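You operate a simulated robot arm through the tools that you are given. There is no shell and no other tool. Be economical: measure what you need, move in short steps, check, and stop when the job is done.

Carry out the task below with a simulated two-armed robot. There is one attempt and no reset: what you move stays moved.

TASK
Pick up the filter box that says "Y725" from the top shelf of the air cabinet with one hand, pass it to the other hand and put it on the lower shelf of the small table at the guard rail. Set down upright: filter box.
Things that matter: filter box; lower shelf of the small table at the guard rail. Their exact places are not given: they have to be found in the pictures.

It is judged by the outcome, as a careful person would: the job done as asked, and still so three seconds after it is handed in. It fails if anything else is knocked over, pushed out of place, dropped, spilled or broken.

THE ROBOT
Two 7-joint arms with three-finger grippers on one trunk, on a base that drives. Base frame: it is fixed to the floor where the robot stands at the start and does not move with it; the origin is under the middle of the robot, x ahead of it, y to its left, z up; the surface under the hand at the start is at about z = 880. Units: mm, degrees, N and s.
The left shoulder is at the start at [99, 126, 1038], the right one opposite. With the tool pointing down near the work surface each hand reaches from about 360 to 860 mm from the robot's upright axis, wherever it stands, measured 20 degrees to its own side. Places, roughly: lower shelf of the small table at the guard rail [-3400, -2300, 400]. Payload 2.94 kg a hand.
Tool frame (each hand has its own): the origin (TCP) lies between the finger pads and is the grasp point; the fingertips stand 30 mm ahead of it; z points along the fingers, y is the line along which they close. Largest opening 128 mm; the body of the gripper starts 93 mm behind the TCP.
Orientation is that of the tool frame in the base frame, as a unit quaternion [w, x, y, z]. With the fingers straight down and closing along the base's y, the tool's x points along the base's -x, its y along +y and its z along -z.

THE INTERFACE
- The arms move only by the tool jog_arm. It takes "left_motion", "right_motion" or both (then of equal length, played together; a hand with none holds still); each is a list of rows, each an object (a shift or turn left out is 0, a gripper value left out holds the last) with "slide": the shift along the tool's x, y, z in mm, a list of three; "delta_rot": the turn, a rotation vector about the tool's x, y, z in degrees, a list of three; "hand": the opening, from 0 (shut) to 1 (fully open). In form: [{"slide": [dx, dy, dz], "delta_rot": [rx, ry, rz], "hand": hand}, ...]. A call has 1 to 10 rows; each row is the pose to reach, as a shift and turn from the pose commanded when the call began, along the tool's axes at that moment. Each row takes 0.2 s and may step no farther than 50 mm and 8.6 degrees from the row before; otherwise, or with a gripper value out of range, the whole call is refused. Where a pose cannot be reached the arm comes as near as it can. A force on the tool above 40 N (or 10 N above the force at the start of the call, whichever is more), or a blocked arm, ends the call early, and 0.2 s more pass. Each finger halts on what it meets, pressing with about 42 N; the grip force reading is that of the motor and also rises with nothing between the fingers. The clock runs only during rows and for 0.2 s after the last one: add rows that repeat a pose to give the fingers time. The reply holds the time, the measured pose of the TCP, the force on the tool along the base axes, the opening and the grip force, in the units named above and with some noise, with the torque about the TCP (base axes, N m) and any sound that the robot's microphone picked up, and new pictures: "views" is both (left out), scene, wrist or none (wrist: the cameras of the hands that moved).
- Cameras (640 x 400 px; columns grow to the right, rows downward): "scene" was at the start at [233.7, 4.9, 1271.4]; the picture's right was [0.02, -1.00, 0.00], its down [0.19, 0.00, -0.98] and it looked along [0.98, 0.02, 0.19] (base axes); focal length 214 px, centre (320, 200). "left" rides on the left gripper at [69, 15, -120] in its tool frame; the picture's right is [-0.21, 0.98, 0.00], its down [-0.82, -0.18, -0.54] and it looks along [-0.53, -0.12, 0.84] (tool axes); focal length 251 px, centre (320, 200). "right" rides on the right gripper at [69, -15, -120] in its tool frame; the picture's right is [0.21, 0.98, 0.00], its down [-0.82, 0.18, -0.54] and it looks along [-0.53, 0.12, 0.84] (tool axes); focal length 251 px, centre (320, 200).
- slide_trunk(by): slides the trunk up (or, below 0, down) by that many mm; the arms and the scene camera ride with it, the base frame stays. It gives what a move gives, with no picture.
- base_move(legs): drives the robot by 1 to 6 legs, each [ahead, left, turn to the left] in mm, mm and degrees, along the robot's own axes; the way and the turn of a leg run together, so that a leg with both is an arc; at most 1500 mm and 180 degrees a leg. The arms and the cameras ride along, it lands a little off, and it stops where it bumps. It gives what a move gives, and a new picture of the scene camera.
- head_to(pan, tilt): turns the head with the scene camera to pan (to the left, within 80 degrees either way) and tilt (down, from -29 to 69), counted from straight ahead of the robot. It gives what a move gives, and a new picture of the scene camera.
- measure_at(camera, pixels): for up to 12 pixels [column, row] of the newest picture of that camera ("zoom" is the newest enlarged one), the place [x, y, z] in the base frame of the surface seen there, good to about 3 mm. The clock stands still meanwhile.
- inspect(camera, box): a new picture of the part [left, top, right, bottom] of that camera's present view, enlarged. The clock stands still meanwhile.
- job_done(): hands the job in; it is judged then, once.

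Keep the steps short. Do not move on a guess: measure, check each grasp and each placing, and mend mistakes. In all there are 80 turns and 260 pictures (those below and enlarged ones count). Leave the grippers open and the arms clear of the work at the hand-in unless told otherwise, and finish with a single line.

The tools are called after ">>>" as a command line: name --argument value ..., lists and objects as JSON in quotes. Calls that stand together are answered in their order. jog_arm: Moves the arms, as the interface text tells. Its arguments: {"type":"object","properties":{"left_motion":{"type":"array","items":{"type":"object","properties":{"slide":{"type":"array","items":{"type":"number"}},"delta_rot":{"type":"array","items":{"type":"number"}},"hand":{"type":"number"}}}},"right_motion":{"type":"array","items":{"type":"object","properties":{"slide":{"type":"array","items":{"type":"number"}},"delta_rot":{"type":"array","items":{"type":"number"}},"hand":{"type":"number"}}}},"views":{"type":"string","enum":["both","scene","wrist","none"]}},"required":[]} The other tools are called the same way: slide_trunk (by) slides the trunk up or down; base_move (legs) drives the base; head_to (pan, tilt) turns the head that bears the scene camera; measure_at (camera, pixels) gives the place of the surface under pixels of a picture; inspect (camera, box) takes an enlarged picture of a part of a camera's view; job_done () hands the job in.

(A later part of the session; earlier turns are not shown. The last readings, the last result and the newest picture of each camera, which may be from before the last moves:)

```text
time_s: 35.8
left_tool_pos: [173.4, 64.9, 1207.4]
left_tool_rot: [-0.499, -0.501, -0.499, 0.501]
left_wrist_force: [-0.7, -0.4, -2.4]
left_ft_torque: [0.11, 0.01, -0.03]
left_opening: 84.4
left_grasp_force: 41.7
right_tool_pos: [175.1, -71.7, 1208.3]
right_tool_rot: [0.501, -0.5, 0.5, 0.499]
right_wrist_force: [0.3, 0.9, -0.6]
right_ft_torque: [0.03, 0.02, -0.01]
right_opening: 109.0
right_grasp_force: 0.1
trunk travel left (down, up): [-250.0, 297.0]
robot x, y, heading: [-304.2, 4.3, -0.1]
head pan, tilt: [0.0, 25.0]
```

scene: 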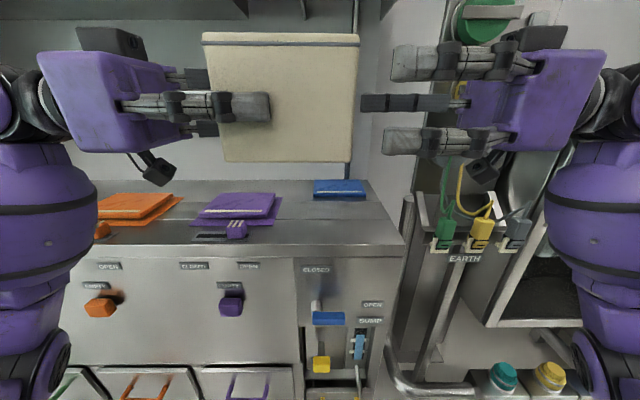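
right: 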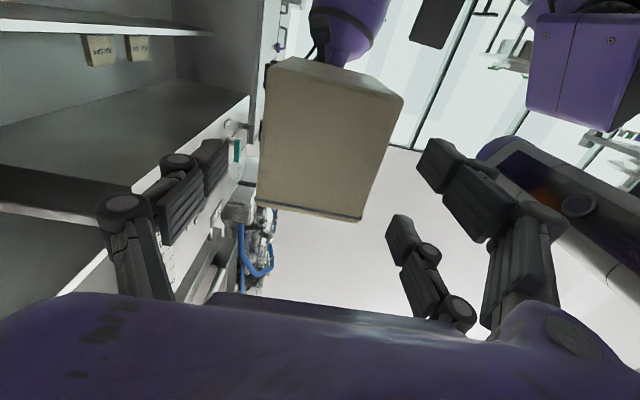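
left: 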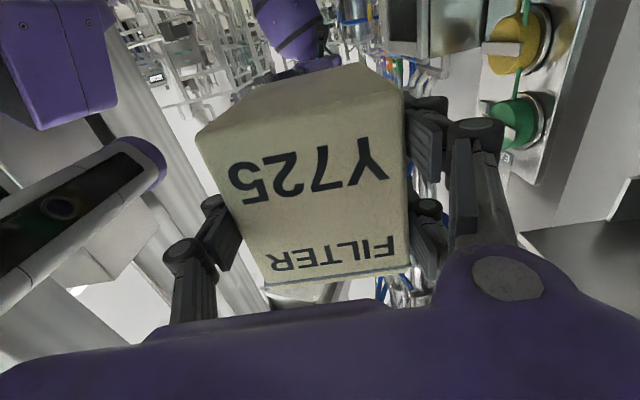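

The right fingers straddle the box as planned. Advancing 68 mm.

>>> jog_arm --right_motion '[{"slide": [0, 0, 20]}, {"slide": [0, 0, 40]}, {"slide": [0, 0, 55]}, {"slide": [0, 0, 68]}]'

```text
time_s: 36.8
left_tool_pos: [175.0, 66.1, 1206.5]
left_tool_rot: [0.499, 0.501, 0.499, -0.501]
left_wrist_force: [-0.2, 0.5, -3.0]
left_ft_torque: [0.12, 0.01, -0.02]
left_opening: 84.5
left_grasp_force: 42.2
right_tool_pos: [175.9, -5.3, 1208.9]
right_tool_rot: [0.5, -0.5, 0.501, 0.499]
right_wrist_force: [0.1, 0.1, -0.2]
right_ft_torque: [0.02, 0.01, -0.02]
right_opening: 108.5
right_grasp_force: 0.0
trunk travel left (down, up): [-250.0, 297.0]
robot x, y, heading: [-307.8, 0.1, -0.2]
head pan, tilt: [0.0, 25.0]
```

scene: 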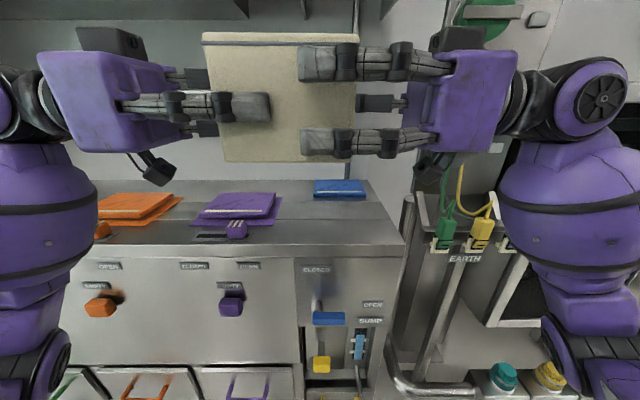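
right: 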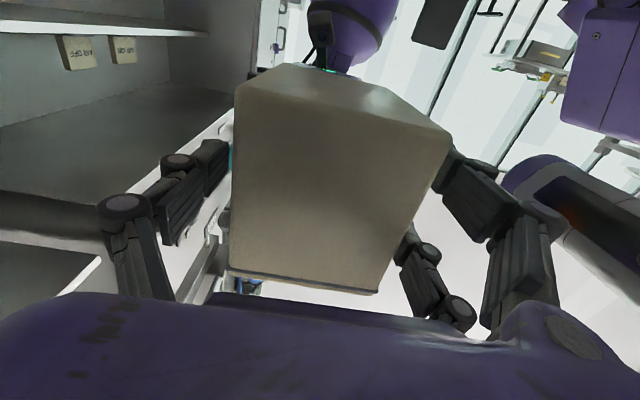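

The right hand is in place with no contact yet. Closing it on the box.

>>> jog_arm --right_motion '[{"hand": 0.72}, {"hand": 0.6}, {"hand": 0.4}, {"hand": 0.4}]' --views "scene"

```text
time_s: 37.8
left_tool_pos: [174.8, 65.2, 1208.1]
left_tool_rot: [-0.5, -0.5, -0.5, 0.501]
left_wrist_force: [8.9, 4.7, -2.2]
left_ft_torque: [0.15, -0.42, 0.29]
left_opening: 84.5
left_grasp_force: 41.8
right_tool_pos: [174.0, -2.6, 1209.2]
right_tool_rot: [0.501, -0.5, 0.501, 0.498]
right_wrist_force: [-8.9, -4.9, -0.2]
right_ft_torque: [-0.08, 0.46, 0.28]
right_opening: 84.4
right_grasp_force: 41.7
trunk travel left (down, up): [-250.0, 297.0]
robot x, y, heading: [-306.8, 1.8, -0.3]
head pan, tilt: [0.0, 25.0]
```

scene: 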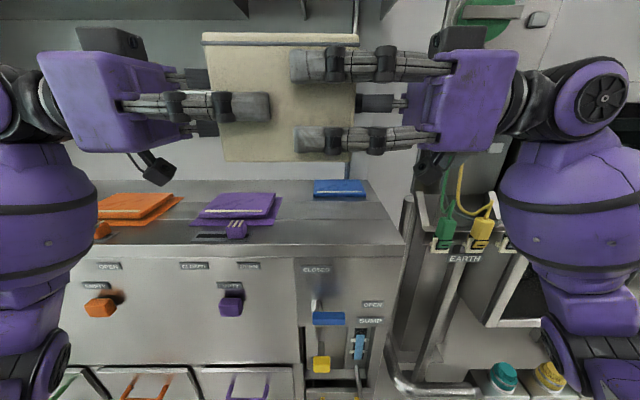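

Both hands hold it firmly at 84.4 mm and 42 N. Now I open the left hand and withdraw it along its own axis.

>>> jog_arm --left_motion '[{"hand": 0.72}, {"hand": 0.82}, {"hand": 0.85}, {"slide": [0, 0, -20]}, {"slide": [0, 0, -50]}, {"slide": [0, 0, -90]}, {"slide": [0, 0, -120]}]'

```text
time_s: 39.4
left_tool_pos: [173.7, 185.9, 1208.2]
left_tool_rot: [-0.499, -0.501, -0.498, 0.502]
left_wrist_force: [-0.1, 0.5, -0.7]
left_ft_torque: [0.02, -0.01, 0.0]
left_opening: 109.2
left_grasp_force: 0.0
right_tool_pos: [175.5, -3.6, 1208.3]
right_tool_rot: [0.501, -0.5, 0.501, 0.498]
right_wrist_force: [0.2, 0.2, -0.8]
right_ft_torque: [-0.12, 0.01, -0.01]
right_opening: 84.5
right_grasp_force: 41.8
trunk travel left (down, up): [-250.0, 297.0]
robot x, y, heading: [-307.6, -1.3, -0.1]
head pan, tilt: [0.0, 25.0]
```

scene: 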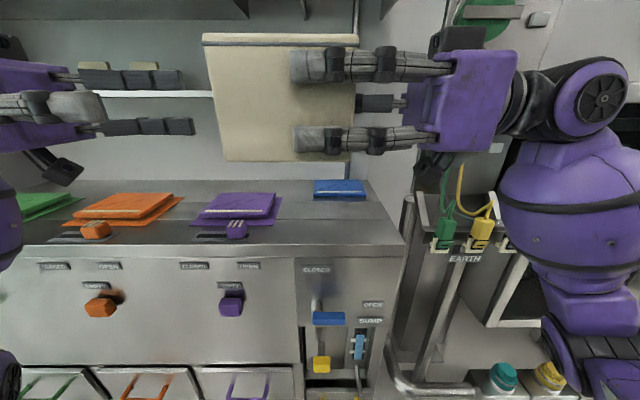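
left: 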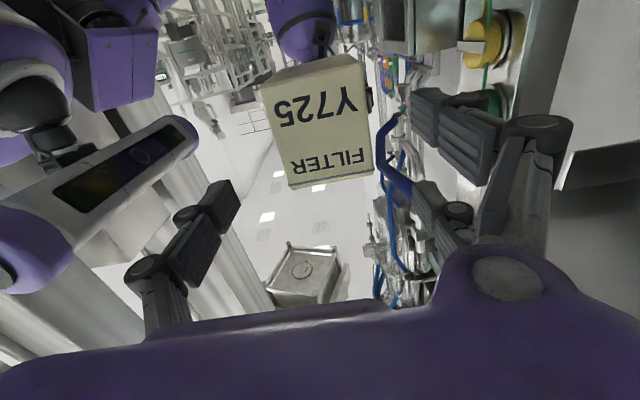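

The handover worked: the left hand is clear and the right holds the box. Next I'll turn the right hand to point forward at its own side, ready for driving and placing.

>>> jog_arm --right_motion '[{"slide": [0, 0, -19], "delta_rot": [8.5, 0, 0]}, {"slide": [0, 0, -38], "delta_rot": [17, 0, 0]}, {"slide": [0, 0, -57], "delta_rot": [25.5, 0, 0]}, {"slide": [0, 0, -76], "delta_rot": [34, 0, 0]}, {"slide": [0, 0, -95], "delta_rot": [42.5, 0, 0]}, {"slide": [0, 0, -114], "delta_rot": [51, 0, 0]}, {"slide": [0, 0, -133], "delta_rot": [59.5, 0, 0]}, {"slide": [0, 0, -152], "delta_rot": [68, 0, 0]}, {"slide": [0, 0, -171], "delta_rot": [76.5, 0, 0]}, {"slide": [0, 0, -190], "delta_rot": [85, 0, 0]}]' --left_motion '[{}, {}, {}, {"slide": [0, 0, -5]}, {"slide": [0, 0, -10]}, {"slide": [0, 0, -10]}, {"slide": [0, 0, -10]}, {"slide": [0, 0, -10]}, {"slide": [0, 0, -10]}, {"slide": [0, 0, -10]}]' --views "scene"

>>> jog_arm --right_motion '[{"delta_rot": [2.5, 0, 0]}, {"delta_rot": [5, 0, 0]}]' --views "none"

>>> head_to --pan -80 --tilt 30

```text
time_s: 41.6
left_tool_pos: [172.4, 194.7, 1208.7]
left_tool_rot: [0.5, 0.501, 0.499, -0.5]
left_wrist_force: [-0.9, 0.3, -0.4]
left_ft_torque: [-0.02, -0.04, 0.07]
left_opening: 108.7
left_grasp_force: 0.1
right_tool_pos: [183.6, -197.1, 1267.9]
right_tool_rot: [0.708, -0.03, 0.705, 0.029]
right_wrist_force: [-1.2, 0.4, -3.1]
right_ft_torque: [-0.01, 0.11, -0.01]
right_opening: 84.2
right_grasp_force: 41.9
right hand out of reach, approached as far as the arm can: row 6, 7, 8, 9, 10
trunk travel left (down, up): [-250.0, 297.0]
robot x, y, heading: [-304.0, 1.6, -0.2]
head pan, tilt: [0.0, 25.0]
```

scene: 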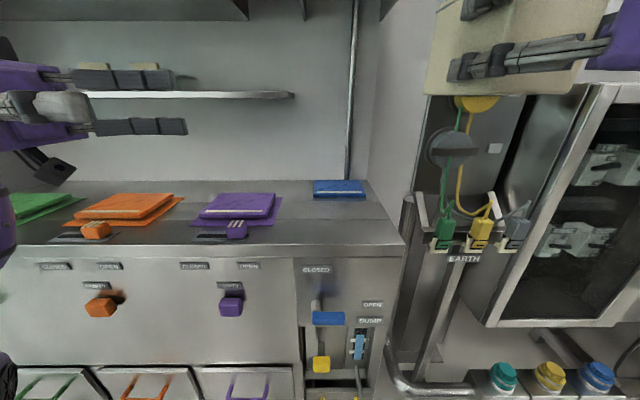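

```text
time_s: 42.2
left_tool_pos: [175.6, 196.4, 1206.8]
left_tool_rot: [-0.499, -0.5, -0.5, 0.501]
left_wrist_force: [-0.7, -0.6, -0.3]
left_ft_torque: [-0.03, -0.02, -0.04]
left_opening: 108.9
left_grasp_force: 0.1
right_tool_pos: [191.4, -205.5, 1268.6]
right_tool_rot: [0.704, 0.013, 0.71, 0.0]
right_wrist_force: [-0.5, 0.1, -3.4]
right_ft_torque: [0.01, 0.09, 0.01]
right_opening: 84.6
right_grasp_force: 41.6
trunk travel left (down, up): [-250.0, 297.0]
robot x, y, heading: [-304.5, -0.5, -0.1]
head pan, tilt: [0.0, 25.0]
```

```text
time_s: 43.7
left_tool_pos: [175.2, 195.1, 1207.5]
left_tool_rot: [-0.499, -0.501, -0.499, 0.501]
left_wrist_force: [0.4, 0.3, 0.2]
left_ft_torque: [-0.02, 0.01, 0.02]
left_opening: 108.7
left_grasp_force: 0.1
right_tool_pos: [186.6, -194.6, 1269.3]
right_tool_rot: [0.707, 0.0, 0.707, 0.0]
right_wrist_force: [0.2, 0.6, -2.7]
right_ft_torque: [0.0, 0.09, 0.01]
right_opening: 84.6
right_grasp_force: 42.2
trunk travel left (down, up): [-250.0, 297.0]
robot x, y, heading: [-306.3, -1.0, -0.3]
head pan, tilt: [-80.0, 30.0]
```

scene: 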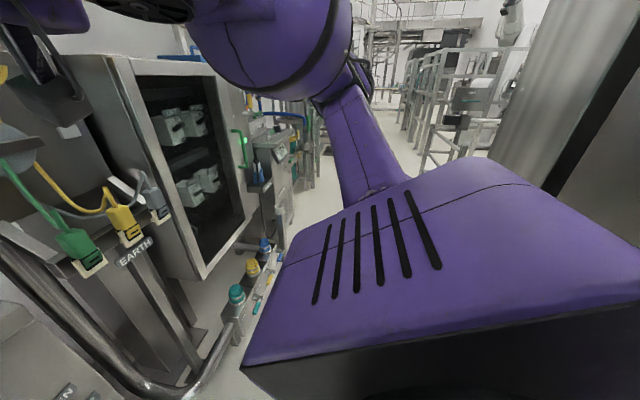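

I'll measure the clearances to my right: cabinet front, pipes, base and tower.

>>> measure_at --camera "scene" --pixels '[[110, 70], [200, 270], [235, 240], [120, 390], [215, 355], [240, 300], [300, 180], [310, 120], [500, 140], [600, 200], [450, 160], [370, 165]]'

>>> head_to --pan 80 --tilt 30

```text
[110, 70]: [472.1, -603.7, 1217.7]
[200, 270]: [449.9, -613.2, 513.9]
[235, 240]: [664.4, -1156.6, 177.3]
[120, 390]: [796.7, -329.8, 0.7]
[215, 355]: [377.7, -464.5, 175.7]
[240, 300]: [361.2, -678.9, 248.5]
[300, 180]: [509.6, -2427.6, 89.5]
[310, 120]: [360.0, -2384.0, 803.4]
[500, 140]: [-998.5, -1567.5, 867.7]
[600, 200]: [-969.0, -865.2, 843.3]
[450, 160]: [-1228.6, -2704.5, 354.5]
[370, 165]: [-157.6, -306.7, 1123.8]
```

```text
time_s: 46.2
left_tool_pos: [174.3, 194.7, 1208.3]
left_tool_rot: [0.499, 0.501, 0.499, -0.501]
left_wrist_force: [-0.3, 0.3, -0.7]
left_ft_torque: [0.01, -0.02, -0.01]
left_opening: 108.8
left_grasp_force: 0.0
right_tool_pos: [186.6, -196.2, 1267.6]
right_tool_rot: [0.707, 0.001, 0.707, -0.002]
right_wrist_force: [-0.4, 0.4, -3.7]
right_ft_torque: [0.0, 0.12, -0.02]
right_opening: 84.5
right_grasp_force: 42.5
trunk travel left (down, up): [-250.0, 297.0]
robot x, y, heading: [-307.4, -0.4, 0.0]
head pan, tilt: [80.0, 30.0]
```

scene: 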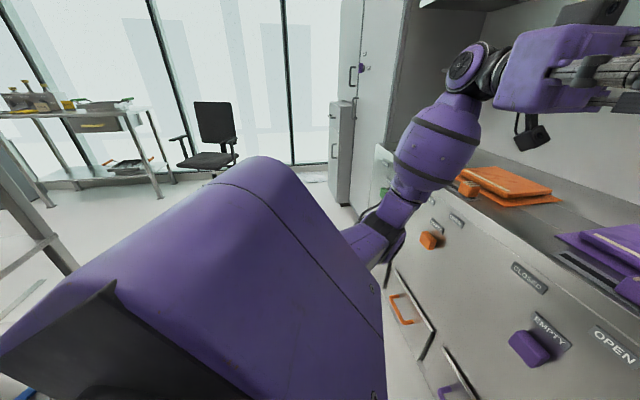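

There's enough room all round: obstacles in front are ≥950 mm away and the rear cabinet is 660 mm away. I'll turn right by 90° to face along the aisle.

>>> base_move --legs '[[0, 0, -90]]'

>>> head_to --pan 10 --tilt 20

>>> head_to --pan -45 --tilt 20

```text
time_s: 50.3
left_tool_pos: [-103.9, -478.2, 1207.8]
left_tool_rot: [-0.005, -0.707, -0.005, 0.707]
left_wrist_force: [0.0, 0.1, 0.1]
left_ft_torque: [0.0, 0.02, 0.01]
left_opening: 108.9
left_grasp_force: 0.1
right_tool_pos: [-495.1, -496.8, 1267.2]
right_tool_rot: [0.503, 0.496, 0.504, -0.497]
right_wrist_force: [-0.8, -0.2, -2.2]
right_ft_torque: [0.09, 0.0, 0.0]
right_opening: 84.4
right_grasp_force: 42.0
trunk travel left (down, up): [-250.0, 297.0]
robot x, y, heading: [-309.0, -0.9, -89.4]
head pan, tilt: [80.0, 30.0]
```

scene: 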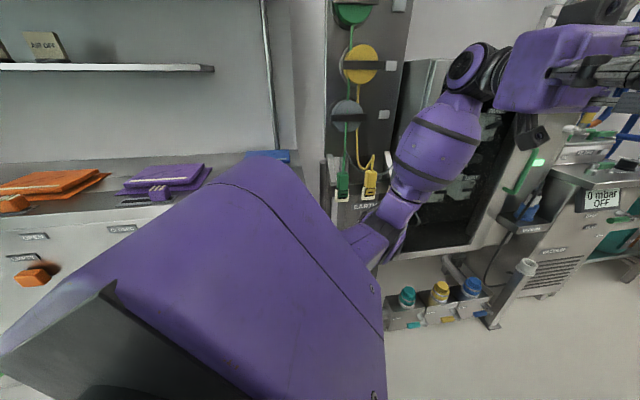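

```text
time_s: 51.8
left_tool_pos: [-103.9, -478.1, 1207.1]
left_tool_rot: [-0.004, -0.707, -0.004, 0.707]
left_wrist_force: [0.5, 0.8, 0.4]
left_ft_torque: [0.0, 0.0, 0.03]
left_opening: 108.7
left_grasp_force: 0.1
right_tool_pos: [-494.1, -495.7, 1268.4]
right_tool_rot: [0.503, 0.495, 0.504, -0.497]
right_wrist_force: [0.2, -1.0, -2.2]
right_ft_torque: [0.1, 0.04, 0.01]
right_opening: 84.4
right_grasp_force: 42.2
trunk travel left (down, up): [-250.0, 297.0]
robot x, y, heading: [-306.1, 0.1, -89.0]
head pan, tilt: [10.0, 20.0]
```

scene: 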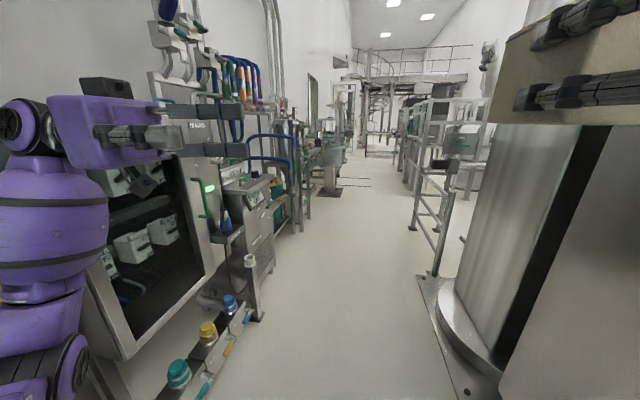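

```text
time_s: 53.0
left_tool_pos: [-104.1, -477.0, 1207.6]
left_tool_rot: [-0.006, -0.707, -0.006, 0.707]
left_wrist_force: [0.3, -0.6, 0.1]
left_ft_torque: [0.0, -0.01, 0.02]
left_opening: 108.9
left_grasp_force: 0.1
right_tool_pos: [-495.3, -495.6, 1268.3]
right_tool_rot: [0.504, 0.497, 0.503, -0.496]
right_wrist_force: [0.1, 0.3, -4.0]
right_ft_torque: [0.1, -0.01, -0.04]
right_opening: 84.6
right_grasp_force: 41.5
trunk travel left (down, up): [-250.0, 297.0]
robot x, y, heading: [-305.9, 4.6, -89.1]
head pan, tilt: [-45.0, 20.0]
```

scene: 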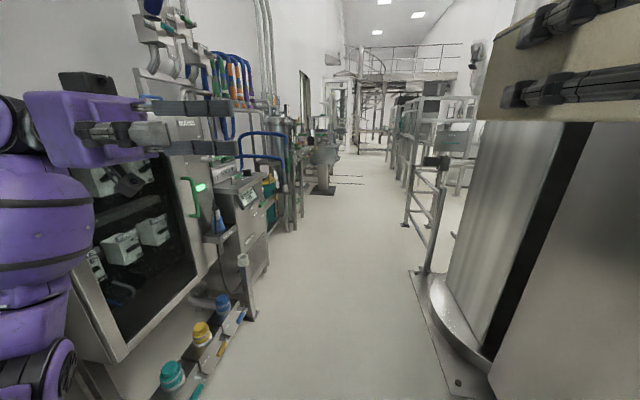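

The picture for pan -45 looks almost unchanged, so I'll refresh it and measure the aisle edges.

>>> inspect --camera "scene" --box '[0, 0, 640, 400]'

>>> measure_at --camera "scene" --pixels '[[430, 272], [480, 380], [425, 190], [440, 160], [405, 225], [320, 195], [205, 350], [250, 300], [620, 200], [500, 300], [480, 180], [350, 300]]'

```text
1.00 times, centred on (320, 200) of scene (not enlarged: the box is as wide or as high as the picture)
```

zoom: 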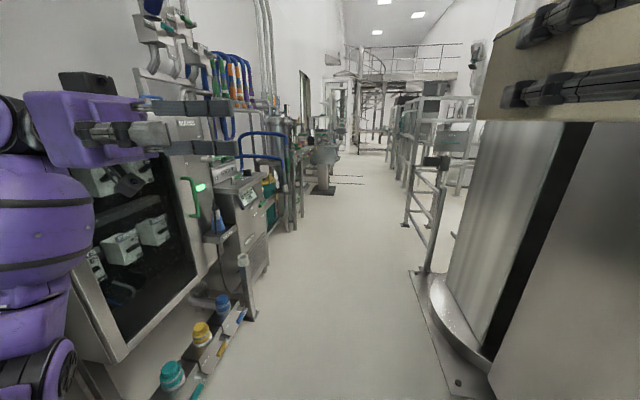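

```text
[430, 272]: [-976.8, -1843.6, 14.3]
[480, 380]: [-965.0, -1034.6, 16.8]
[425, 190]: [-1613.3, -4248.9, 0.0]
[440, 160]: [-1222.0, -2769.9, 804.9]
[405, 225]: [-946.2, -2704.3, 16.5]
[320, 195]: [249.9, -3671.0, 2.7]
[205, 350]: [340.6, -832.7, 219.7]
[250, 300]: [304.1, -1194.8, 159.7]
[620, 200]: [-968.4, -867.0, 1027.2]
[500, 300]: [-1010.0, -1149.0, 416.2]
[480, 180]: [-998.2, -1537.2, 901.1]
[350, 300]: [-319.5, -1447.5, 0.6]
```

>>> head_to --pan -45 --tilt 10

```text
time_s: 53.7
left_tool_pos: [-104.0, -477.6, 1207.2]
left_tool_rot: [0.004, 0.707, 0.005, -0.707]
left_wrist_force: [0.4, 0.5, 0.6]
left_ft_torque: [-0.01, -0.04, -0.04]
left_opening: 109.1
left_grasp_force: 0.1
right_tool_pos: [-496.0, -496.6, 1268.5]
right_tool_rot: [0.505, 0.498, 0.501, -0.496]
right_wrist_force: [-0.7, -0.3, -2.3]
right_ft_torque: [0.09, -0.02, 0.01]
right_opening: 84.9
right_grasp_force: 42.2
trunk travel left (down, up): [-250.0, 297.0]
robot x, y, heading: [-306.0, 0.1, -89.1]
head pan, tilt: [-45.0, 10.0]
```

scene: 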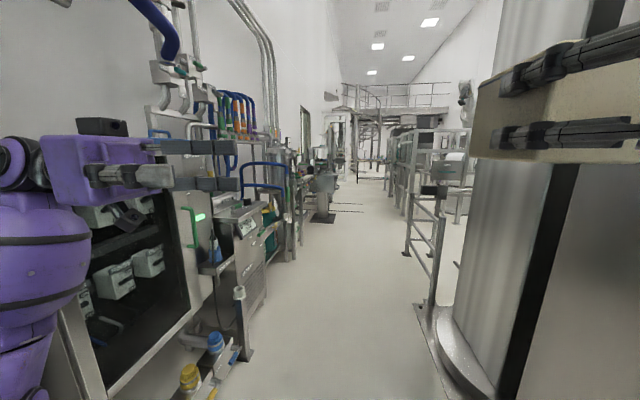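

The pan doesn't seem to respond (tilt does), possibly because the right arm is beside the head. I'll measure my left elbow's clearance before driving.

>>> measure_at --camera "scene" --pixels '[[5, 290], [40, 250], [85, 230], [70, 290], [190, 200], [175, 290], [240, 300], [250, 350], [440, 190], [410, 150], [430, 170], [460, 215]]'

>>> head_to --pan 0 --tilt 20

```text
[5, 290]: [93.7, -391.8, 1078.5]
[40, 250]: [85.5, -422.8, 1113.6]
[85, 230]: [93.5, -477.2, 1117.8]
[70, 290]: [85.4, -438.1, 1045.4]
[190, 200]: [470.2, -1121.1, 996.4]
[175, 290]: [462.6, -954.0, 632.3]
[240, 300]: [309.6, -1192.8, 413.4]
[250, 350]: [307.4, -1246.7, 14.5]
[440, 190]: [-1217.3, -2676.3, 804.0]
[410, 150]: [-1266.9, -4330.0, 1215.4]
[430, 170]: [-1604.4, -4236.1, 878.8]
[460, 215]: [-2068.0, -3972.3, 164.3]
```

```text
time_s: 54.8
left_tool_pos: [-105.0, -478.2, 1207.7]
left_tool_rot: [0.005, 0.707, 0.005, -0.707]
left_wrist_force: [0.0, -0.9, -0.6]
left_ft_torque: [-0.01, 0.01, 0.02]
left_opening: 108.8
left_grasp_force: 0.0
right_tool_pos: [-497.0, -496.9, 1266.3]
right_tool_rot: [0.502, 0.498, 0.504, -0.495]
right_wrist_force: [-0.3, -0.1, -3.2]
right_ft_torque: [0.13, 0.0, -0.01]
right_opening: 84.5
right_grasp_force: 42.0
trunk travel left (down, up): [-250.0, 297.0]
robot x, y, heading: [-306.0, 0.8, -89.3]
head pan, tilt: [0.0, 20.0]
```

scene: 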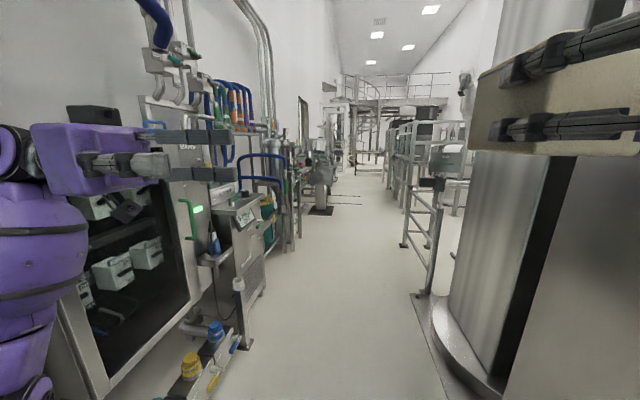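

The head pan is still off by about 8°, so the right arm next to the head probably blocks it. I'll move the right hand forward and down a little, away from the head.

>>> jog_arm --right_motion '[{"slide": [0, 0, 30]}, {"slide": [0, 0, 60]}, {"slide": [25, 0, 90]}, {"slide": [50, 0, 120]}, {"slide": [80, 0, 120]}, {"slide": [110, 0, 120]}]' --views "none"

>>> head_to --pan -30 --tilt 20

```text
time_s: 56.2
left_tool_pos: [-102.9, -478.5, 1207.6]
left_tool_rot: [0.004, 0.707, 0.006, -0.707]
left_wrist_force: [0.1, -0.8, -0.5]
left_ft_torque: [-0.01, 0.02, -0.02]
left_opening: 108.7
left_grasp_force: 0.0
right_tool_pos: [-491.2, -616.1, 1158.2]
right_tool_rot: [0.503, 0.496, 0.504, -0.497]
right_wrist_force: [-0.4, 0.1, -1.8]
right_ft_torque: [0.11, 0.0, 0.02]
right_opening: 84.3
right_grasp_force: 42.0
trunk travel left (down, up): [-250.0, 297.0]
robot x, y, heading: [-304.7, 1.3, -89.2]
head pan, tilt: [0.0, 20.0]
```

```text
time_s: 57.2
left_tool_pos: [-103.5, -478.1, 1207.1]
left_tool_rot: [-0.005, -0.707, -0.004, 0.707]
left_wrist_force: [0.5, 1.1, 0.2]
left_ft_torque: [0.01, 0.03, 0.0]
left_opening: 108.7
left_grasp_force: 0.1
right_tool_pos: [-492.9, -615.8, 1157.7]
right_tool_rot: [0.503, 0.496, 0.504, -0.497]
right_wrist_force: [-0.3, -0.2, -2.2]
right_ft_torque: [0.12, 0.01, 0.0]
right_opening: 84.5
right_grasp_force: 41.8
trunk travel left (down, up): [-250.0, 297.0]
robot x, y, heading: [-311.3, 0.9, -88.8]
head pan, tilt: [-30.0, 20.0]
```

scene: 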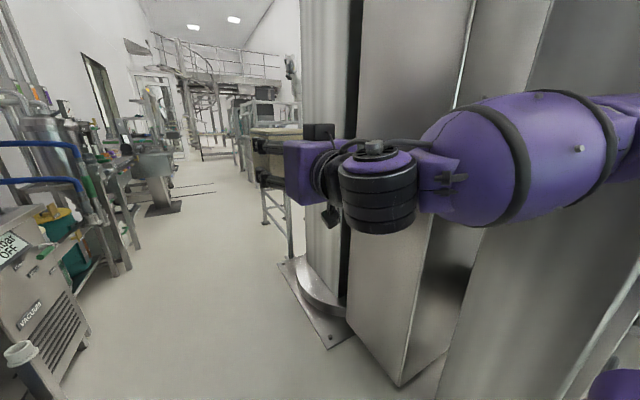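

The head pans freely again. I'll check the right elbow's clearance to the tower.

>>> measure_at --camera "scene" --pixels '[[480, 150], [540, 190], [600, 180], [630, 120], [400, 300], [500, 300], [400, 60], [320, 330], [600, 300], [285, 265], [270, 215], [215, 200]]'

```text
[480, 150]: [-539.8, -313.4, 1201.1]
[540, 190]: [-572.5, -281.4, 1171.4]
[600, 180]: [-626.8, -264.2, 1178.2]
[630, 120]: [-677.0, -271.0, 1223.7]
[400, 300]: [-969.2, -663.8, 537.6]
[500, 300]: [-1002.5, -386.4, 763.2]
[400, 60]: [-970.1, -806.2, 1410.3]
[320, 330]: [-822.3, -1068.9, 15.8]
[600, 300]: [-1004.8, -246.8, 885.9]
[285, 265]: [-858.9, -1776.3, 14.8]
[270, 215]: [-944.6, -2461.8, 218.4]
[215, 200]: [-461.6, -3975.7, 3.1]
```

There's 250 mm of clearance on the right and about 200 on the left, so I'll drive 1300 mm along the aisle with a slight heading correction.

>>> base_move --legs '[[0, 0, -1], [1300, 0, 0]]'

>>> head_to --pan -60 --tilt 20

```text
time_s: 64.1
left_tool_pos: [-112.2, -1785.5, 1206.9]
left_tool_rot: [-0.001, 0.707, 0.0, -0.707]
left_wrist_force: [0.5, -0.3, 0.5]
left_ft_torque: [0.0, 0.0, -0.04]
left_opening: 108.8
left_grasp_force: 0.1
right_tool_pos: [-503.9, -1919.3, 1157.4]
right_tool_rot: [-0.499, -0.5, -0.5, 0.501]
right_wrist_force: [0.8, 0.7, -3.0]
right_ft_torque: [0.1, -0.04, -0.02]
right_opening: 84.5
right_grasp_force: 41.9
trunk travel left (down, up): [-250.0, 297.0]
robot x, y, heading: [-307.9, -1304.9, -90.0]
head pan, tilt: [-30.0, 20.0]
```

scene: 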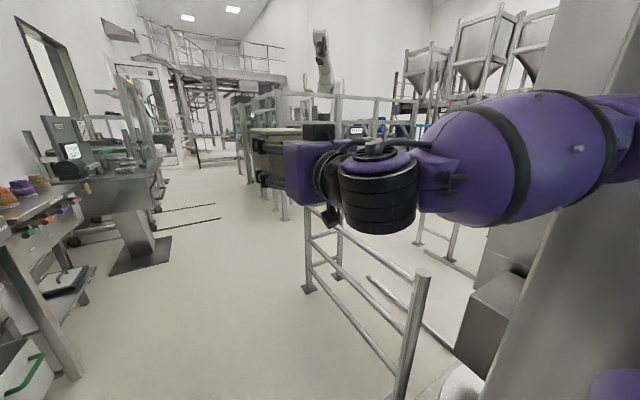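

```text
time_s: 65.0
left_tool_pos: [-112.2, -1784.2, 1206.6]
left_tool_rot: [-0.001, 0.707, 0.002, -0.707]
left_wrist_force: [-0.4, 0.5, -0.3]
left_ft_torque: [-0.01, -0.04, 0.0]
left_opening: 108.7
left_grasp_force: 0.1
right_tool_pos: [-503.8, -1918.2, 1157.2]
right_tool_rot: [0.5, 0.5, 0.5, -0.5]
right_wrist_force: [-0.2, 0.2, -2.6]
right_ft_torque: [0.11, 0.02, 0.01]
right_opening: 84.5
right_grasp_force: 41.9
trunk travel left (down, up): [-250.0, 297.0]
robot x, y, heading: [-307.0, -1305.9, -89.8]
head pan, tilt: [-60.0, 20.0]
```

scene: 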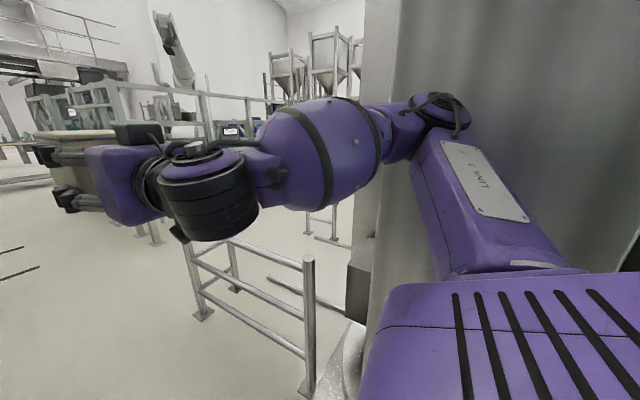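

A rail runs along x≈-960 from y -1840 to -2700. I'll look ahead again and measure the obstacles for the next leg.

>>> measure_at --camera "scene" --pixels '[[310, 270], [205, 312], [235, 285], [155, 240], [330, 240], [40, 240], [200, 100], [250, 100], [110, 90], [335, 215], [20, 270], [180, 110]]'

>>> head_to --pan 0 --tilt 20

```text
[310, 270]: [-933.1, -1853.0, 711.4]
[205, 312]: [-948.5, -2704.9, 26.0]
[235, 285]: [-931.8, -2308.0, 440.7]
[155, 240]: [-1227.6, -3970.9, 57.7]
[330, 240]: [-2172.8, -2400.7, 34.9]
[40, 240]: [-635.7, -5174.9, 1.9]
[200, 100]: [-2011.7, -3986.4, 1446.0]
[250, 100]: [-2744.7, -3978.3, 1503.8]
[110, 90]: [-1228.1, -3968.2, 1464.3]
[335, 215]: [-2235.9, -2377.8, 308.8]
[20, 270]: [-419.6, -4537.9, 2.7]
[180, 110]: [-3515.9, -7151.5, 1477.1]
```

```text
time_s: 66.3
left_tool_pos: [-111.6, -1785.4, 1206.8]
left_tool_rot: [0.0, 0.707, 0.001, -0.707]
left_wrist_force: [0.1, 0.4, 0.1]
left_ft_torque: [0.01, 0.0, -0.05]
left_opening: 108.8
left_grasp_force: 0.0
right_tool_pos: [-504.3, -1917.5, 1158.9]
right_tool_rot: [0.499, 0.499, 0.501, -0.501]
right_wrist_force: [-0.3, -1.3, -2.8]
right_ft_torque: [0.08, -0.03, 0.01]
right_opening: 84.5
right_grasp_force: 42.0
trunk travel left (down, up): [-250.0, 297.0]
robot x, y, heading: [-307.6, -1304.4, -89.9]
head pan, tilt: [0.0, 20.0]
```

scene: 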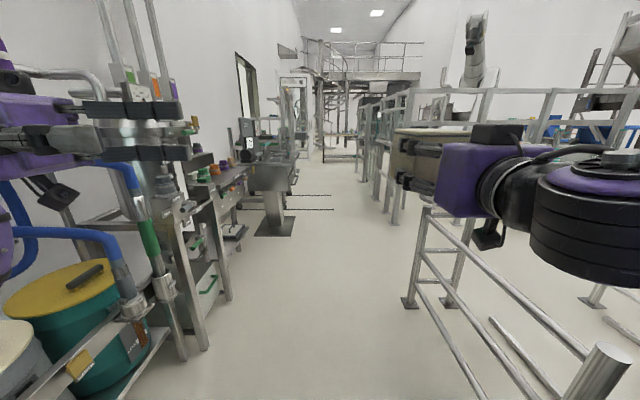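

>>> measure_at --camera "scene" --pixels '[[190, 350], [150, 270], [130, 330], [225, 290], [290, 230], [240, 235], [235, 190], [140, 180], [395, 215], [450, 300], [115, 225], [330, 209]]'

```text
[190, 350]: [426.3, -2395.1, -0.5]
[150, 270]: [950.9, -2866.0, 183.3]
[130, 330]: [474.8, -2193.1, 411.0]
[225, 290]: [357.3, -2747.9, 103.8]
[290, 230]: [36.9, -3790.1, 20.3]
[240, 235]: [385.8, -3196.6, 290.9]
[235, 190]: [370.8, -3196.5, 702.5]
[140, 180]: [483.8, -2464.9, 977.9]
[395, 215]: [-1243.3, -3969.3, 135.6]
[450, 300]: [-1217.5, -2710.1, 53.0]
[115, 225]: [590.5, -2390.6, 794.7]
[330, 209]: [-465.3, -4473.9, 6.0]
```

The way ahead is clear for |x|<350. The passage toward -x opens at y between -2700 and -3970, so I'll drive to about y≈-3100 and then turn right 90°.

>>> base_move --legs '[[1500, 0, 0], [400, 0, 0]]'

>>> head_to --pan -70 --tilt 25

```text
time_s: 75.8
left_tool_pos: [-135.5, -3652.8, 1230.7]
left_tool_rot: [0.021, 0.719, -0.013, -0.694]
left_wrist_force: [0.4, 0.3, 0.4]
left_ft_torque: [0.01, 0.02, -0.01]
left_opening: 108.8
left_grasp_force: 0.0
right_tool_pos: [-526.1, -3789.9, 1168.8]
right_tool_rot: [0.51, 0.498, 0.49, -0.502]
right_wrist_force: [0.1, -0.2, -3.3]
right_ft_torque: [0.12, 0.0, -0.03]
right_opening: 84.3
right_grasp_force: 41.6
trunk travel left (down, up): [-250.0, 297.0]
robot x, y, heading: [-314.1, -3205.9, -90.1]
head pan, tilt: [0.0, 20.0]
```

scene: 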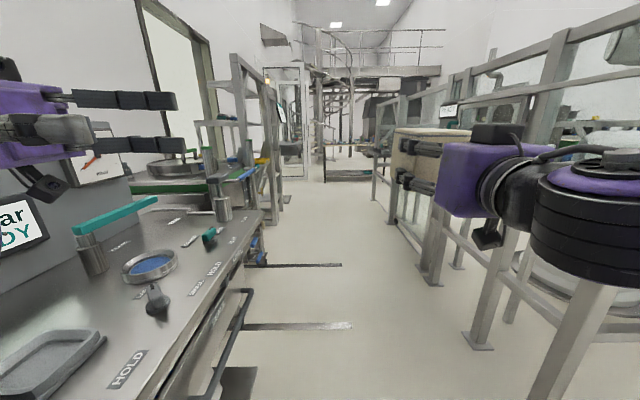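

```text
time_s: 77.2
left_tool_pos: [-130.9, -3656.5, 1231.2]
left_tool_rot: [0.025, 0.721, -0.011, -0.693]
left_wrist_force: [0.4, 0.8, 0.5]
left_ft_torque: [-0.01, 0.0, -0.01]
left_opening: 108.8
left_grasp_force: 0.1
right_tool_pos: [-524.6, -3795.3, 1165.8]
right_tool_rot: [0.508, 0.499, 0.492, -0.501]
right_wrist_force: [0.8, 0.1, -3.5]
right_ft_torque: [0.09, 0.0, -0.02]
right_opening: 84.4
right_grasp_force: 41.9
trunk travel left (down, up): [-250.0, 297.0]
robot x, y, heading: [-312.4, -3204.1, -90.0]
head pan, tilt: [-70.0, 25.0]
```

scene: 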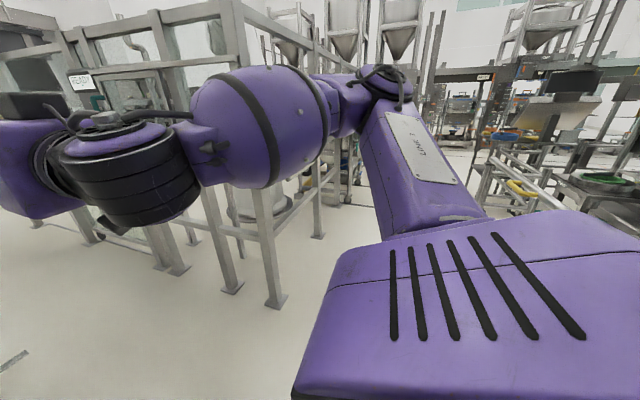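

The hand heights and tilts changed slightly (left +24 mm, right +10 mm), so something may be leaning on the arms or base. I'll look closely to the left before going on.

>>> measure_at --camera "scene" --pixels '[[275, 300], [230, 285], [180, 268], [320, 235], [240, 100], [260, 220], [310, 100], [400, 230], [20, 360], [500, 180], [540, 210], [60, 240]]'

>>> head_to --pan 50 --tilt 40

```text
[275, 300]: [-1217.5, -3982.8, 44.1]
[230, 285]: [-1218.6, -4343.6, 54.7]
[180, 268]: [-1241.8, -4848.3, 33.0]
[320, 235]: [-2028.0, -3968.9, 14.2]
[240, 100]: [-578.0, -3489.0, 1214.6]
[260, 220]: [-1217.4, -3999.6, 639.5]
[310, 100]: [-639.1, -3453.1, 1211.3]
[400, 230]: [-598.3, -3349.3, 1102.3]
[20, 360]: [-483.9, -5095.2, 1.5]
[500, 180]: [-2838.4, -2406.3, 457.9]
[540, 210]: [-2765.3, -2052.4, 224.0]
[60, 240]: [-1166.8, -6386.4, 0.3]
```

```text
time_s: 79.2
left_tool_pos: [-131.5, -3657.7, 1230.4]
left_tool_rot: [0.025, 0.721, -0.012, -0.693]
left_wrist_force: [0.7, -0.4, -0.4]
left_ft_torque: [-0.02, 0.02, -0.01]
left_opening: 108.9
left_grasp_force: 0.2
right_tool_pos: [-523.8, -3795.7, 1165.2]
right_tool_rot: [0.508, 0.499, 0.492, -0.501]
right_wrist_force: [0.3, -0.5, -3.5]
right_ft_torque: [0.16, 0.01, -0.02]
right_opening: 84.6
right_grasp_force: 42.2
trunk travel left (down, up): [-250.0, 297.0]
robot x, y, heading: [-312.9, -3205.1, -89.7]
head pan, tilt: [50.0, 40.0]
```

scene: 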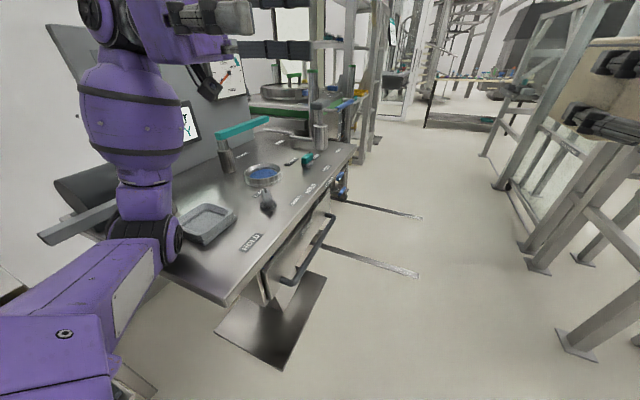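

My left elbow is very close to, or resting on, that weighing table. I'll measure both.

>>> measure_at --camera "scene" --pixels '[[165, 245], [180, 240], [140, 250], [120, 222], [200, 270], [235, 290], [205, 235], [150, 290], [60, 235], [250, 215], [90, 300], [150, 180]]'

>>> inspect --camera "scene" --box '[40, 170, 300, 332]'

```text
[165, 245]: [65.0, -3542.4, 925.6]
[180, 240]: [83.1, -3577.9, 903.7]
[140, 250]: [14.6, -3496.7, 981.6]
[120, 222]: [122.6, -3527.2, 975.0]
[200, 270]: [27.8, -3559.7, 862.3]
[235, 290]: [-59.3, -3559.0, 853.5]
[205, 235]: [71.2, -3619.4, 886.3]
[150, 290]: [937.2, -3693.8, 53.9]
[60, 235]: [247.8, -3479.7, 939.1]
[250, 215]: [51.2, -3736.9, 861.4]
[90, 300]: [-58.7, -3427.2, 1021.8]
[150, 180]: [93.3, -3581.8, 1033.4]
```

```text
2.46 times, centred on (170, 251) of scene
```

zoom: 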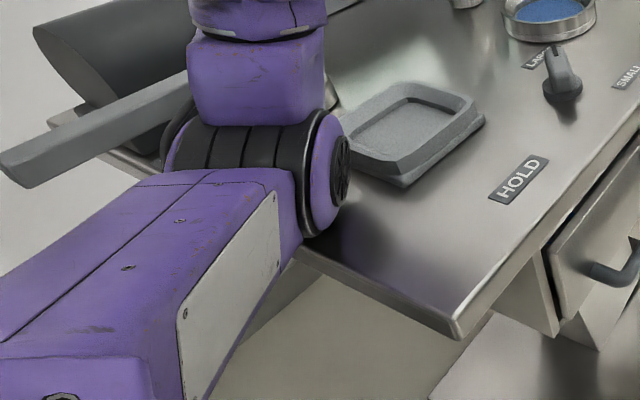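

The elbow overlaps the table's near edge beside a small tray, which would explain the arm displacement. I'll back off straight and check.

>>> base_move --legs '[[-200, 0, 0]]'

>>> inspect --camera "scene" --box '[40, 120, 300, 282]'

```text
time_s: 80.8
left_tool_pos: [-113.9, -3481.2, 1215.7]
left_tool_rot: [0.013, 0.713, -0.004, -0.701]
left_wrist_force: [-0.2, 0.1, 0.1]
left_ft_torque: [-0.03, -0.03, 0.09]
left_opening: 108.9
left_grasp_force: 0.1
right_tool_pos: [-507.8, -3616.3, 1157.5]
right_tool_rot: [-0.499, -0.5, -0.5, 0.501]
right_wrist_force: [0.4, 0.4, -3.2]
right_ft_torque: [0.13, -0.01, -0.01]
right_opening: 84.3
right_grasp_force: 41.9
trunk travel left (down, up): [-250.0, 297.0]
robot x, y, heading: [-312.1, -3002.9, -90.1]
head pan, tilt: [50.0, 40.0]
```

scene: 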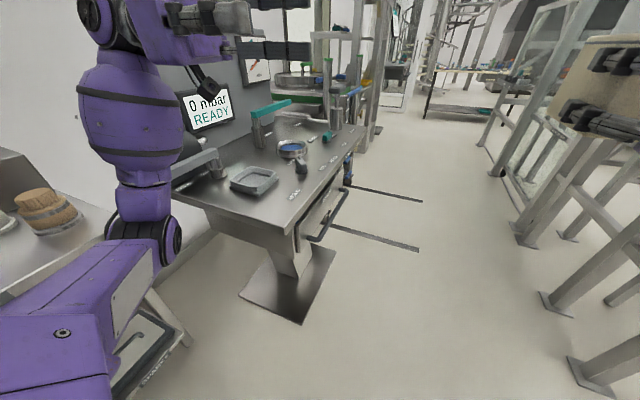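

```text
2.46 times, centred on (170, 201) of scene
```

zoom: 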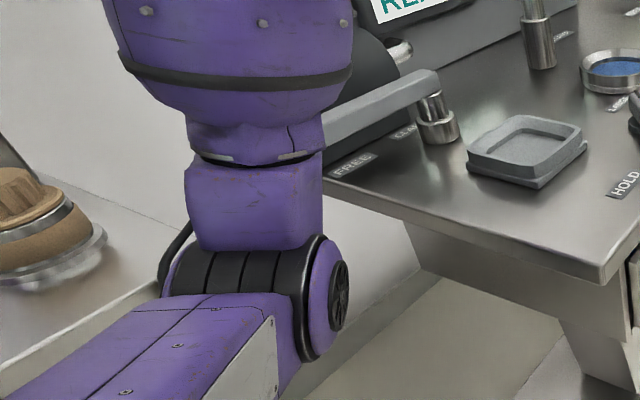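

The right arm has recovered. The left is still slightly off, so I'll back off another 150 mm and re-read it.

>>> base_move --legs '[[-150, 0, 0]]'

>>> inspect --camera "scene" --box '[40, 120, 300, 282]'

```text
time_s: 82.2
left_tool_pos: [-113.8, -3331.2, 1216.8]
left_tool_rot: [0.013, 0.713, -0.004, -0.701]
left_wrist_force: [0.2, -0.4, -0.3]
left_ft_torque: [0.02, -0.06, 0.05]
left_opening: 109.0
left_grasp_force: 0.1
right_tool_pos: [-507.2, -3468.1, 1156.4]
right_tool_rot: [-0.499, -0.499, -0.501, 0.501]
right_wrist_force: [0.0, 0.2, -3.3]
right_ft_torque: [0.12, -0.04, 0.02]
right_opening: 84.8
right_grasp_force: 41.6
trunk travel left (down, up): [-250.0, 297.0]
robot x, y, heading: [-311.4, -2854.7, -90.1]
head pan, tilt: [50.0, 40.0]
```

scene: 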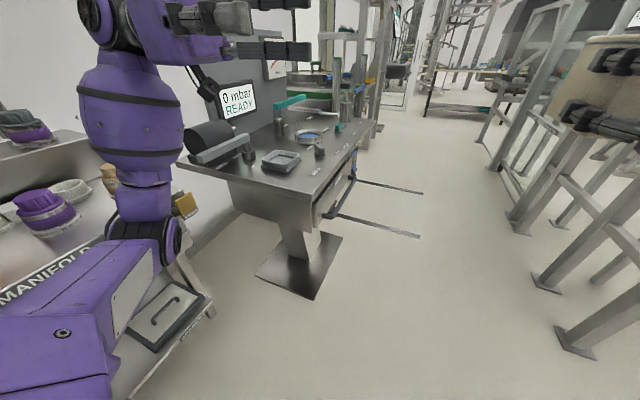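

```text
2.46 times, centred on (170, 201) of scene
```

zoom: 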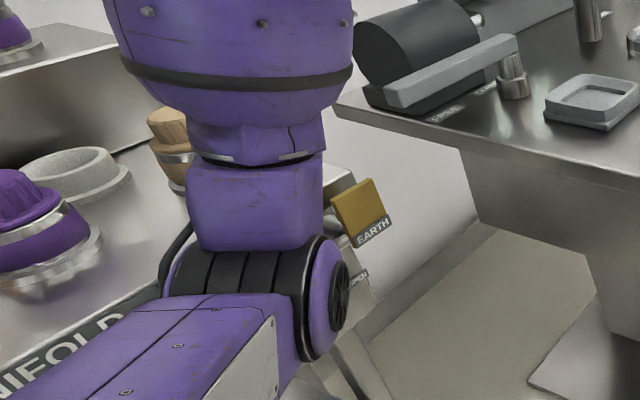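

Nothing on the table looks moved. I'll shift away from it (right 250, ahead 120), then fold the left arm to point forward like the right one so it's narrower.

>>> base_move --legs '[[120, -250, 0]]'

>>> jog_arm --left_motion '[{"slide": [5, 0, 0], "delta_rot": [-8.5, 0, 0]}, {"slide": [10, 5, 0], "delta_rot": [-17, 0, 0]}, {"slide": [15, 20, 0], "delta_rot": [-25.5, 0, 0]}, {"slide": [20, 35, 0], "delta_rot": [-34, 0, 0]}, {"slide": [25, 50, 0], "delta_rot": [-42.5, 0, 0]}, {"slide": [30, 65, 0], "delta_rot": [-51, 0, 0]}, {"slide": [35, 80, 0], "delta_rot": [-59.5, 0, 0]}, {"slide": [40, 95, 0], "delta_rot": [-68, 0, 0]}, {"slide": [45, 110, 0], "delta_rot": [-76.5, 0, 0]}, {"slide": [50, 125, 0], "delta_rot": [-85, 0, 0]}]' --views "scene"

```text
time_s: 85.0
left_tool_pos: [-365.7, -3450.4, 1216.4]
left_tool_rot: [0.013, 0.713, -0.003, -0.701]
left_wrist_force: [-0.1, 0.6, -0.3]
left_ft_torque: [0.03, 0.04, -0.03]
left_opening: 108.8
left_grasp_force: 0.1
right_tool_pos: [-759.3, -3588.5, 1156.8]
right_tool_rot: [-0.498, -0.501, -0.5, 0.501]
right_wrist_force: [-0.5, 0.3, -2.5]
right_ft_torque: [0.09, 0.0, 0.01]
right_opening: 84.6
right_grasp_force: 41.9
trunk travel left (down, up): [-250.0, 297.0]
robot x, y, heading: [-562.1, -2976.9, -89.7]
head pan, tilt: [50.0, 40.0]
```

scene: 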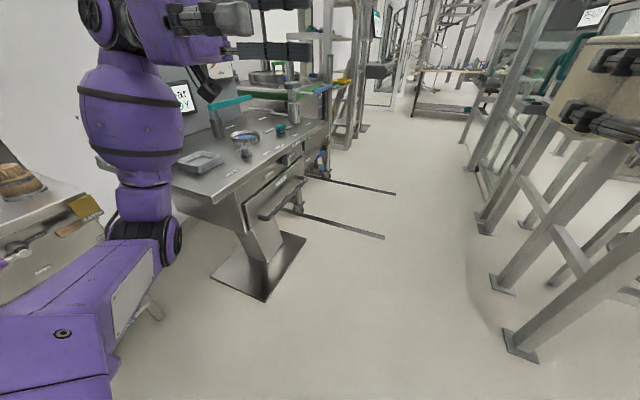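

```text
time_s: 87.2
left_tool_pos: [-360.9, -3577.6, 1167.8]
left_tool_rot: [-0.488, -0.514, -0.473, 0.523]
left_wrist_force: [-1.6, 0.4, 3.1]
left_ft_torque: [0.28, -0.08, 0.21]
left_opening: 108.7
left_grasp_force: 0.0
right_tool_pos: [-756.1, -3588.8, 1157.0]
right_tool_rot: [0.5, 0.499, 0.501, -0.5]
right_wrist_force: [1.0, -1.2, -2.8]
right_ft_torque: [0.13, -0.03, -0.08]
right_opening: 84.8
right_grasp_force: 42.4
trunk travel left (down, up): [-250.0, 297.0]
robot x, y, heading: [-563.5, -2975.9, -89.9]
head pan, tilt: [50.0, 40.0]
```

scene: 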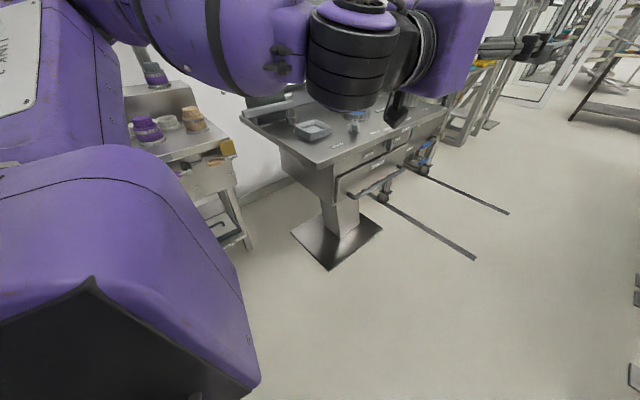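

Left arm folded. Next I go ahead 350 and right 100 to the middle of the passage, then turn right 90° in place. All measured obstacles lie outside the swept radius of about 750 mm.

>>> base_move --legs '[[350, -100, 0], [0, 0, -90]]'

>>> head_to --pan 0 --tilt 15

>>> head_to --pan -25 --tilt 15

```text
time_s: 93.4
left_tool_pos: [-1265.9, -3527.5, 1168.8]
left_tool_rot: [0.019, -0.699, 0.032, 0.714]
left_wrist_force: [0.1, -0.6, 0.7]
left_ft_torque: [0.0, -0.02, 0.01]
left_opening: 108.6
left_grasp_force: 0.2
right_tool_pos: [-1277.3, -3132.2, 1156.3]
right_tool_rot: [0.0, 0.708, 0.001, -0.707]
right_wrist_force: [0.3, -0.2, -3.0]
right_ft_torque: [-0.01, -0.12, 0.0]
right_opening: 84.4
right_grasp_force: 41.7
trunk travel left (down, up): [-250.0, 297.0]
robot x, y, heading: [-663.7, -3325.1, -180.2]
head pan, tilt: [50.0, 40.0]
```

scene: 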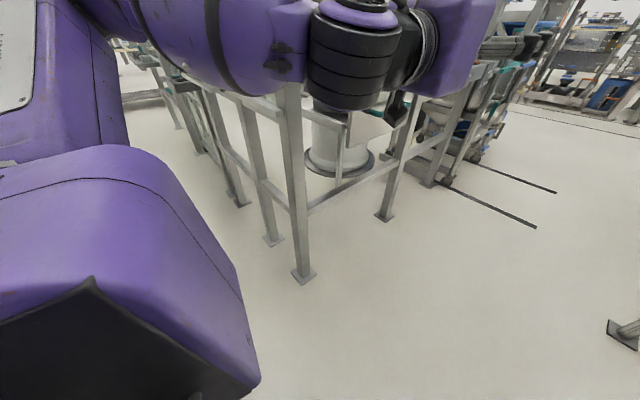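

```text
time_s: 94.6
left_tool_pos: [-1265.7, -3526.5, 1168.1]
left_tool_rot: [0.019, -0.699, 0.032, 0.714]
left_wrist_force: [-0.2, 0.5, 0.3]
left_ft_torque: [0.03, -0.03, 0.0]
left_opening: 108.6
left_grasp_force: 0.0
right_tool_pos: [-1276.6, -3132.1, 1157.0]
right_tool_rot: [0.0, 0.707, 0.001, -0.707]
right_wrist_force: [-0.6, 0.2, -2.2]
right_ft_torque: [0.03, -0.11, -0.01]
right_opening: 84.6
right_grasp_force: 42.3
trunk travel left (down, up): [-250.0, 297.0]
robot x, y, heading: [-663.1, -3329.1, -179.8]
head pan, tilt: [0.0, 15.0]
```

scene: 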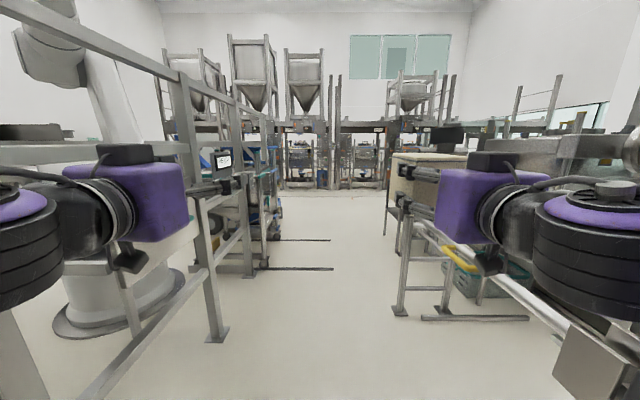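

```text
time_s: 95.5
left_tool_pos: [-1264.3, -3528.0, 1169.3]
left_tool_rot: [0.019, -0.698, 0.033, 0.715]
left_wrist_force: [0.1, -0.3, -0.1]
left_ft_torque: [0.02, -0.03, 0.01]
left_opening: 108.9
left_grasp_force: 0.1
right_tool_pos: [-1277.4, -3132.1, 1157.8]
right_tool_rot: [0.001, 0.707, 0.002, -0.707]
right_wrist_force: [0.1, 0.5, -2.8]
right_ft_torque: [0.01, -0.09, -0.01]
right_opening: 84.2
right_grasp_force: 41.8
trunk travel left (down, up): [-250.0, 297.0]
robot x, y, heading: [-664.6, -3326.2, -179.8]
head pan, tilt: [-25.0, 15.0]
```

scene: 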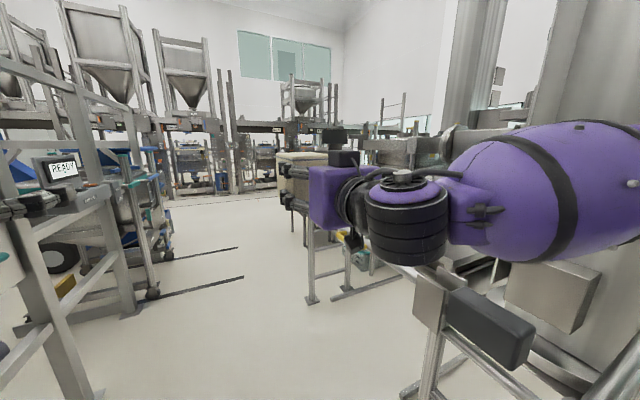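

I'm facing -x down the second aisle, and on the right ahead there's a railed frame around x≈-2200. I'll measure the corridor and look for the small table.

>>> measure_at --camera "scene" --pixels '[[312, 298], [345, 270], [435, 300], [400, 335], [480, 330], [155, 295], [130, 310], [245, 275], [345, 245], [305, 235], [60, 210], [520, 280]]'

>>> inspect --camera "scene" --box '[220, 120, 480, 320]'

```text
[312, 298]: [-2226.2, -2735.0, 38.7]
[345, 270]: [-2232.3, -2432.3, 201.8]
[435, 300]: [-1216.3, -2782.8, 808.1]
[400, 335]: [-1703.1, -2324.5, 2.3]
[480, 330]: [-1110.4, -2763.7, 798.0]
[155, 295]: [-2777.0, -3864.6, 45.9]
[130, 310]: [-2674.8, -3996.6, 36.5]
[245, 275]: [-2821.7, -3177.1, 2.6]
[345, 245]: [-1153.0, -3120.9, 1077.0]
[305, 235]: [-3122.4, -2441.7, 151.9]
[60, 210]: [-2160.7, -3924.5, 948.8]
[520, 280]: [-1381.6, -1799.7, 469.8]
```

```text
2.00 times, centred on (350, 220) of scene
```

zoom: 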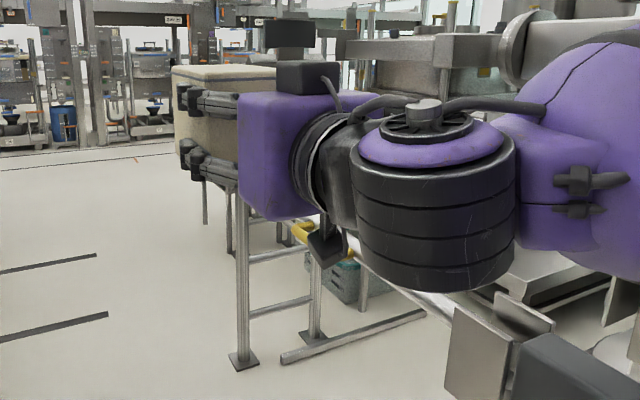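

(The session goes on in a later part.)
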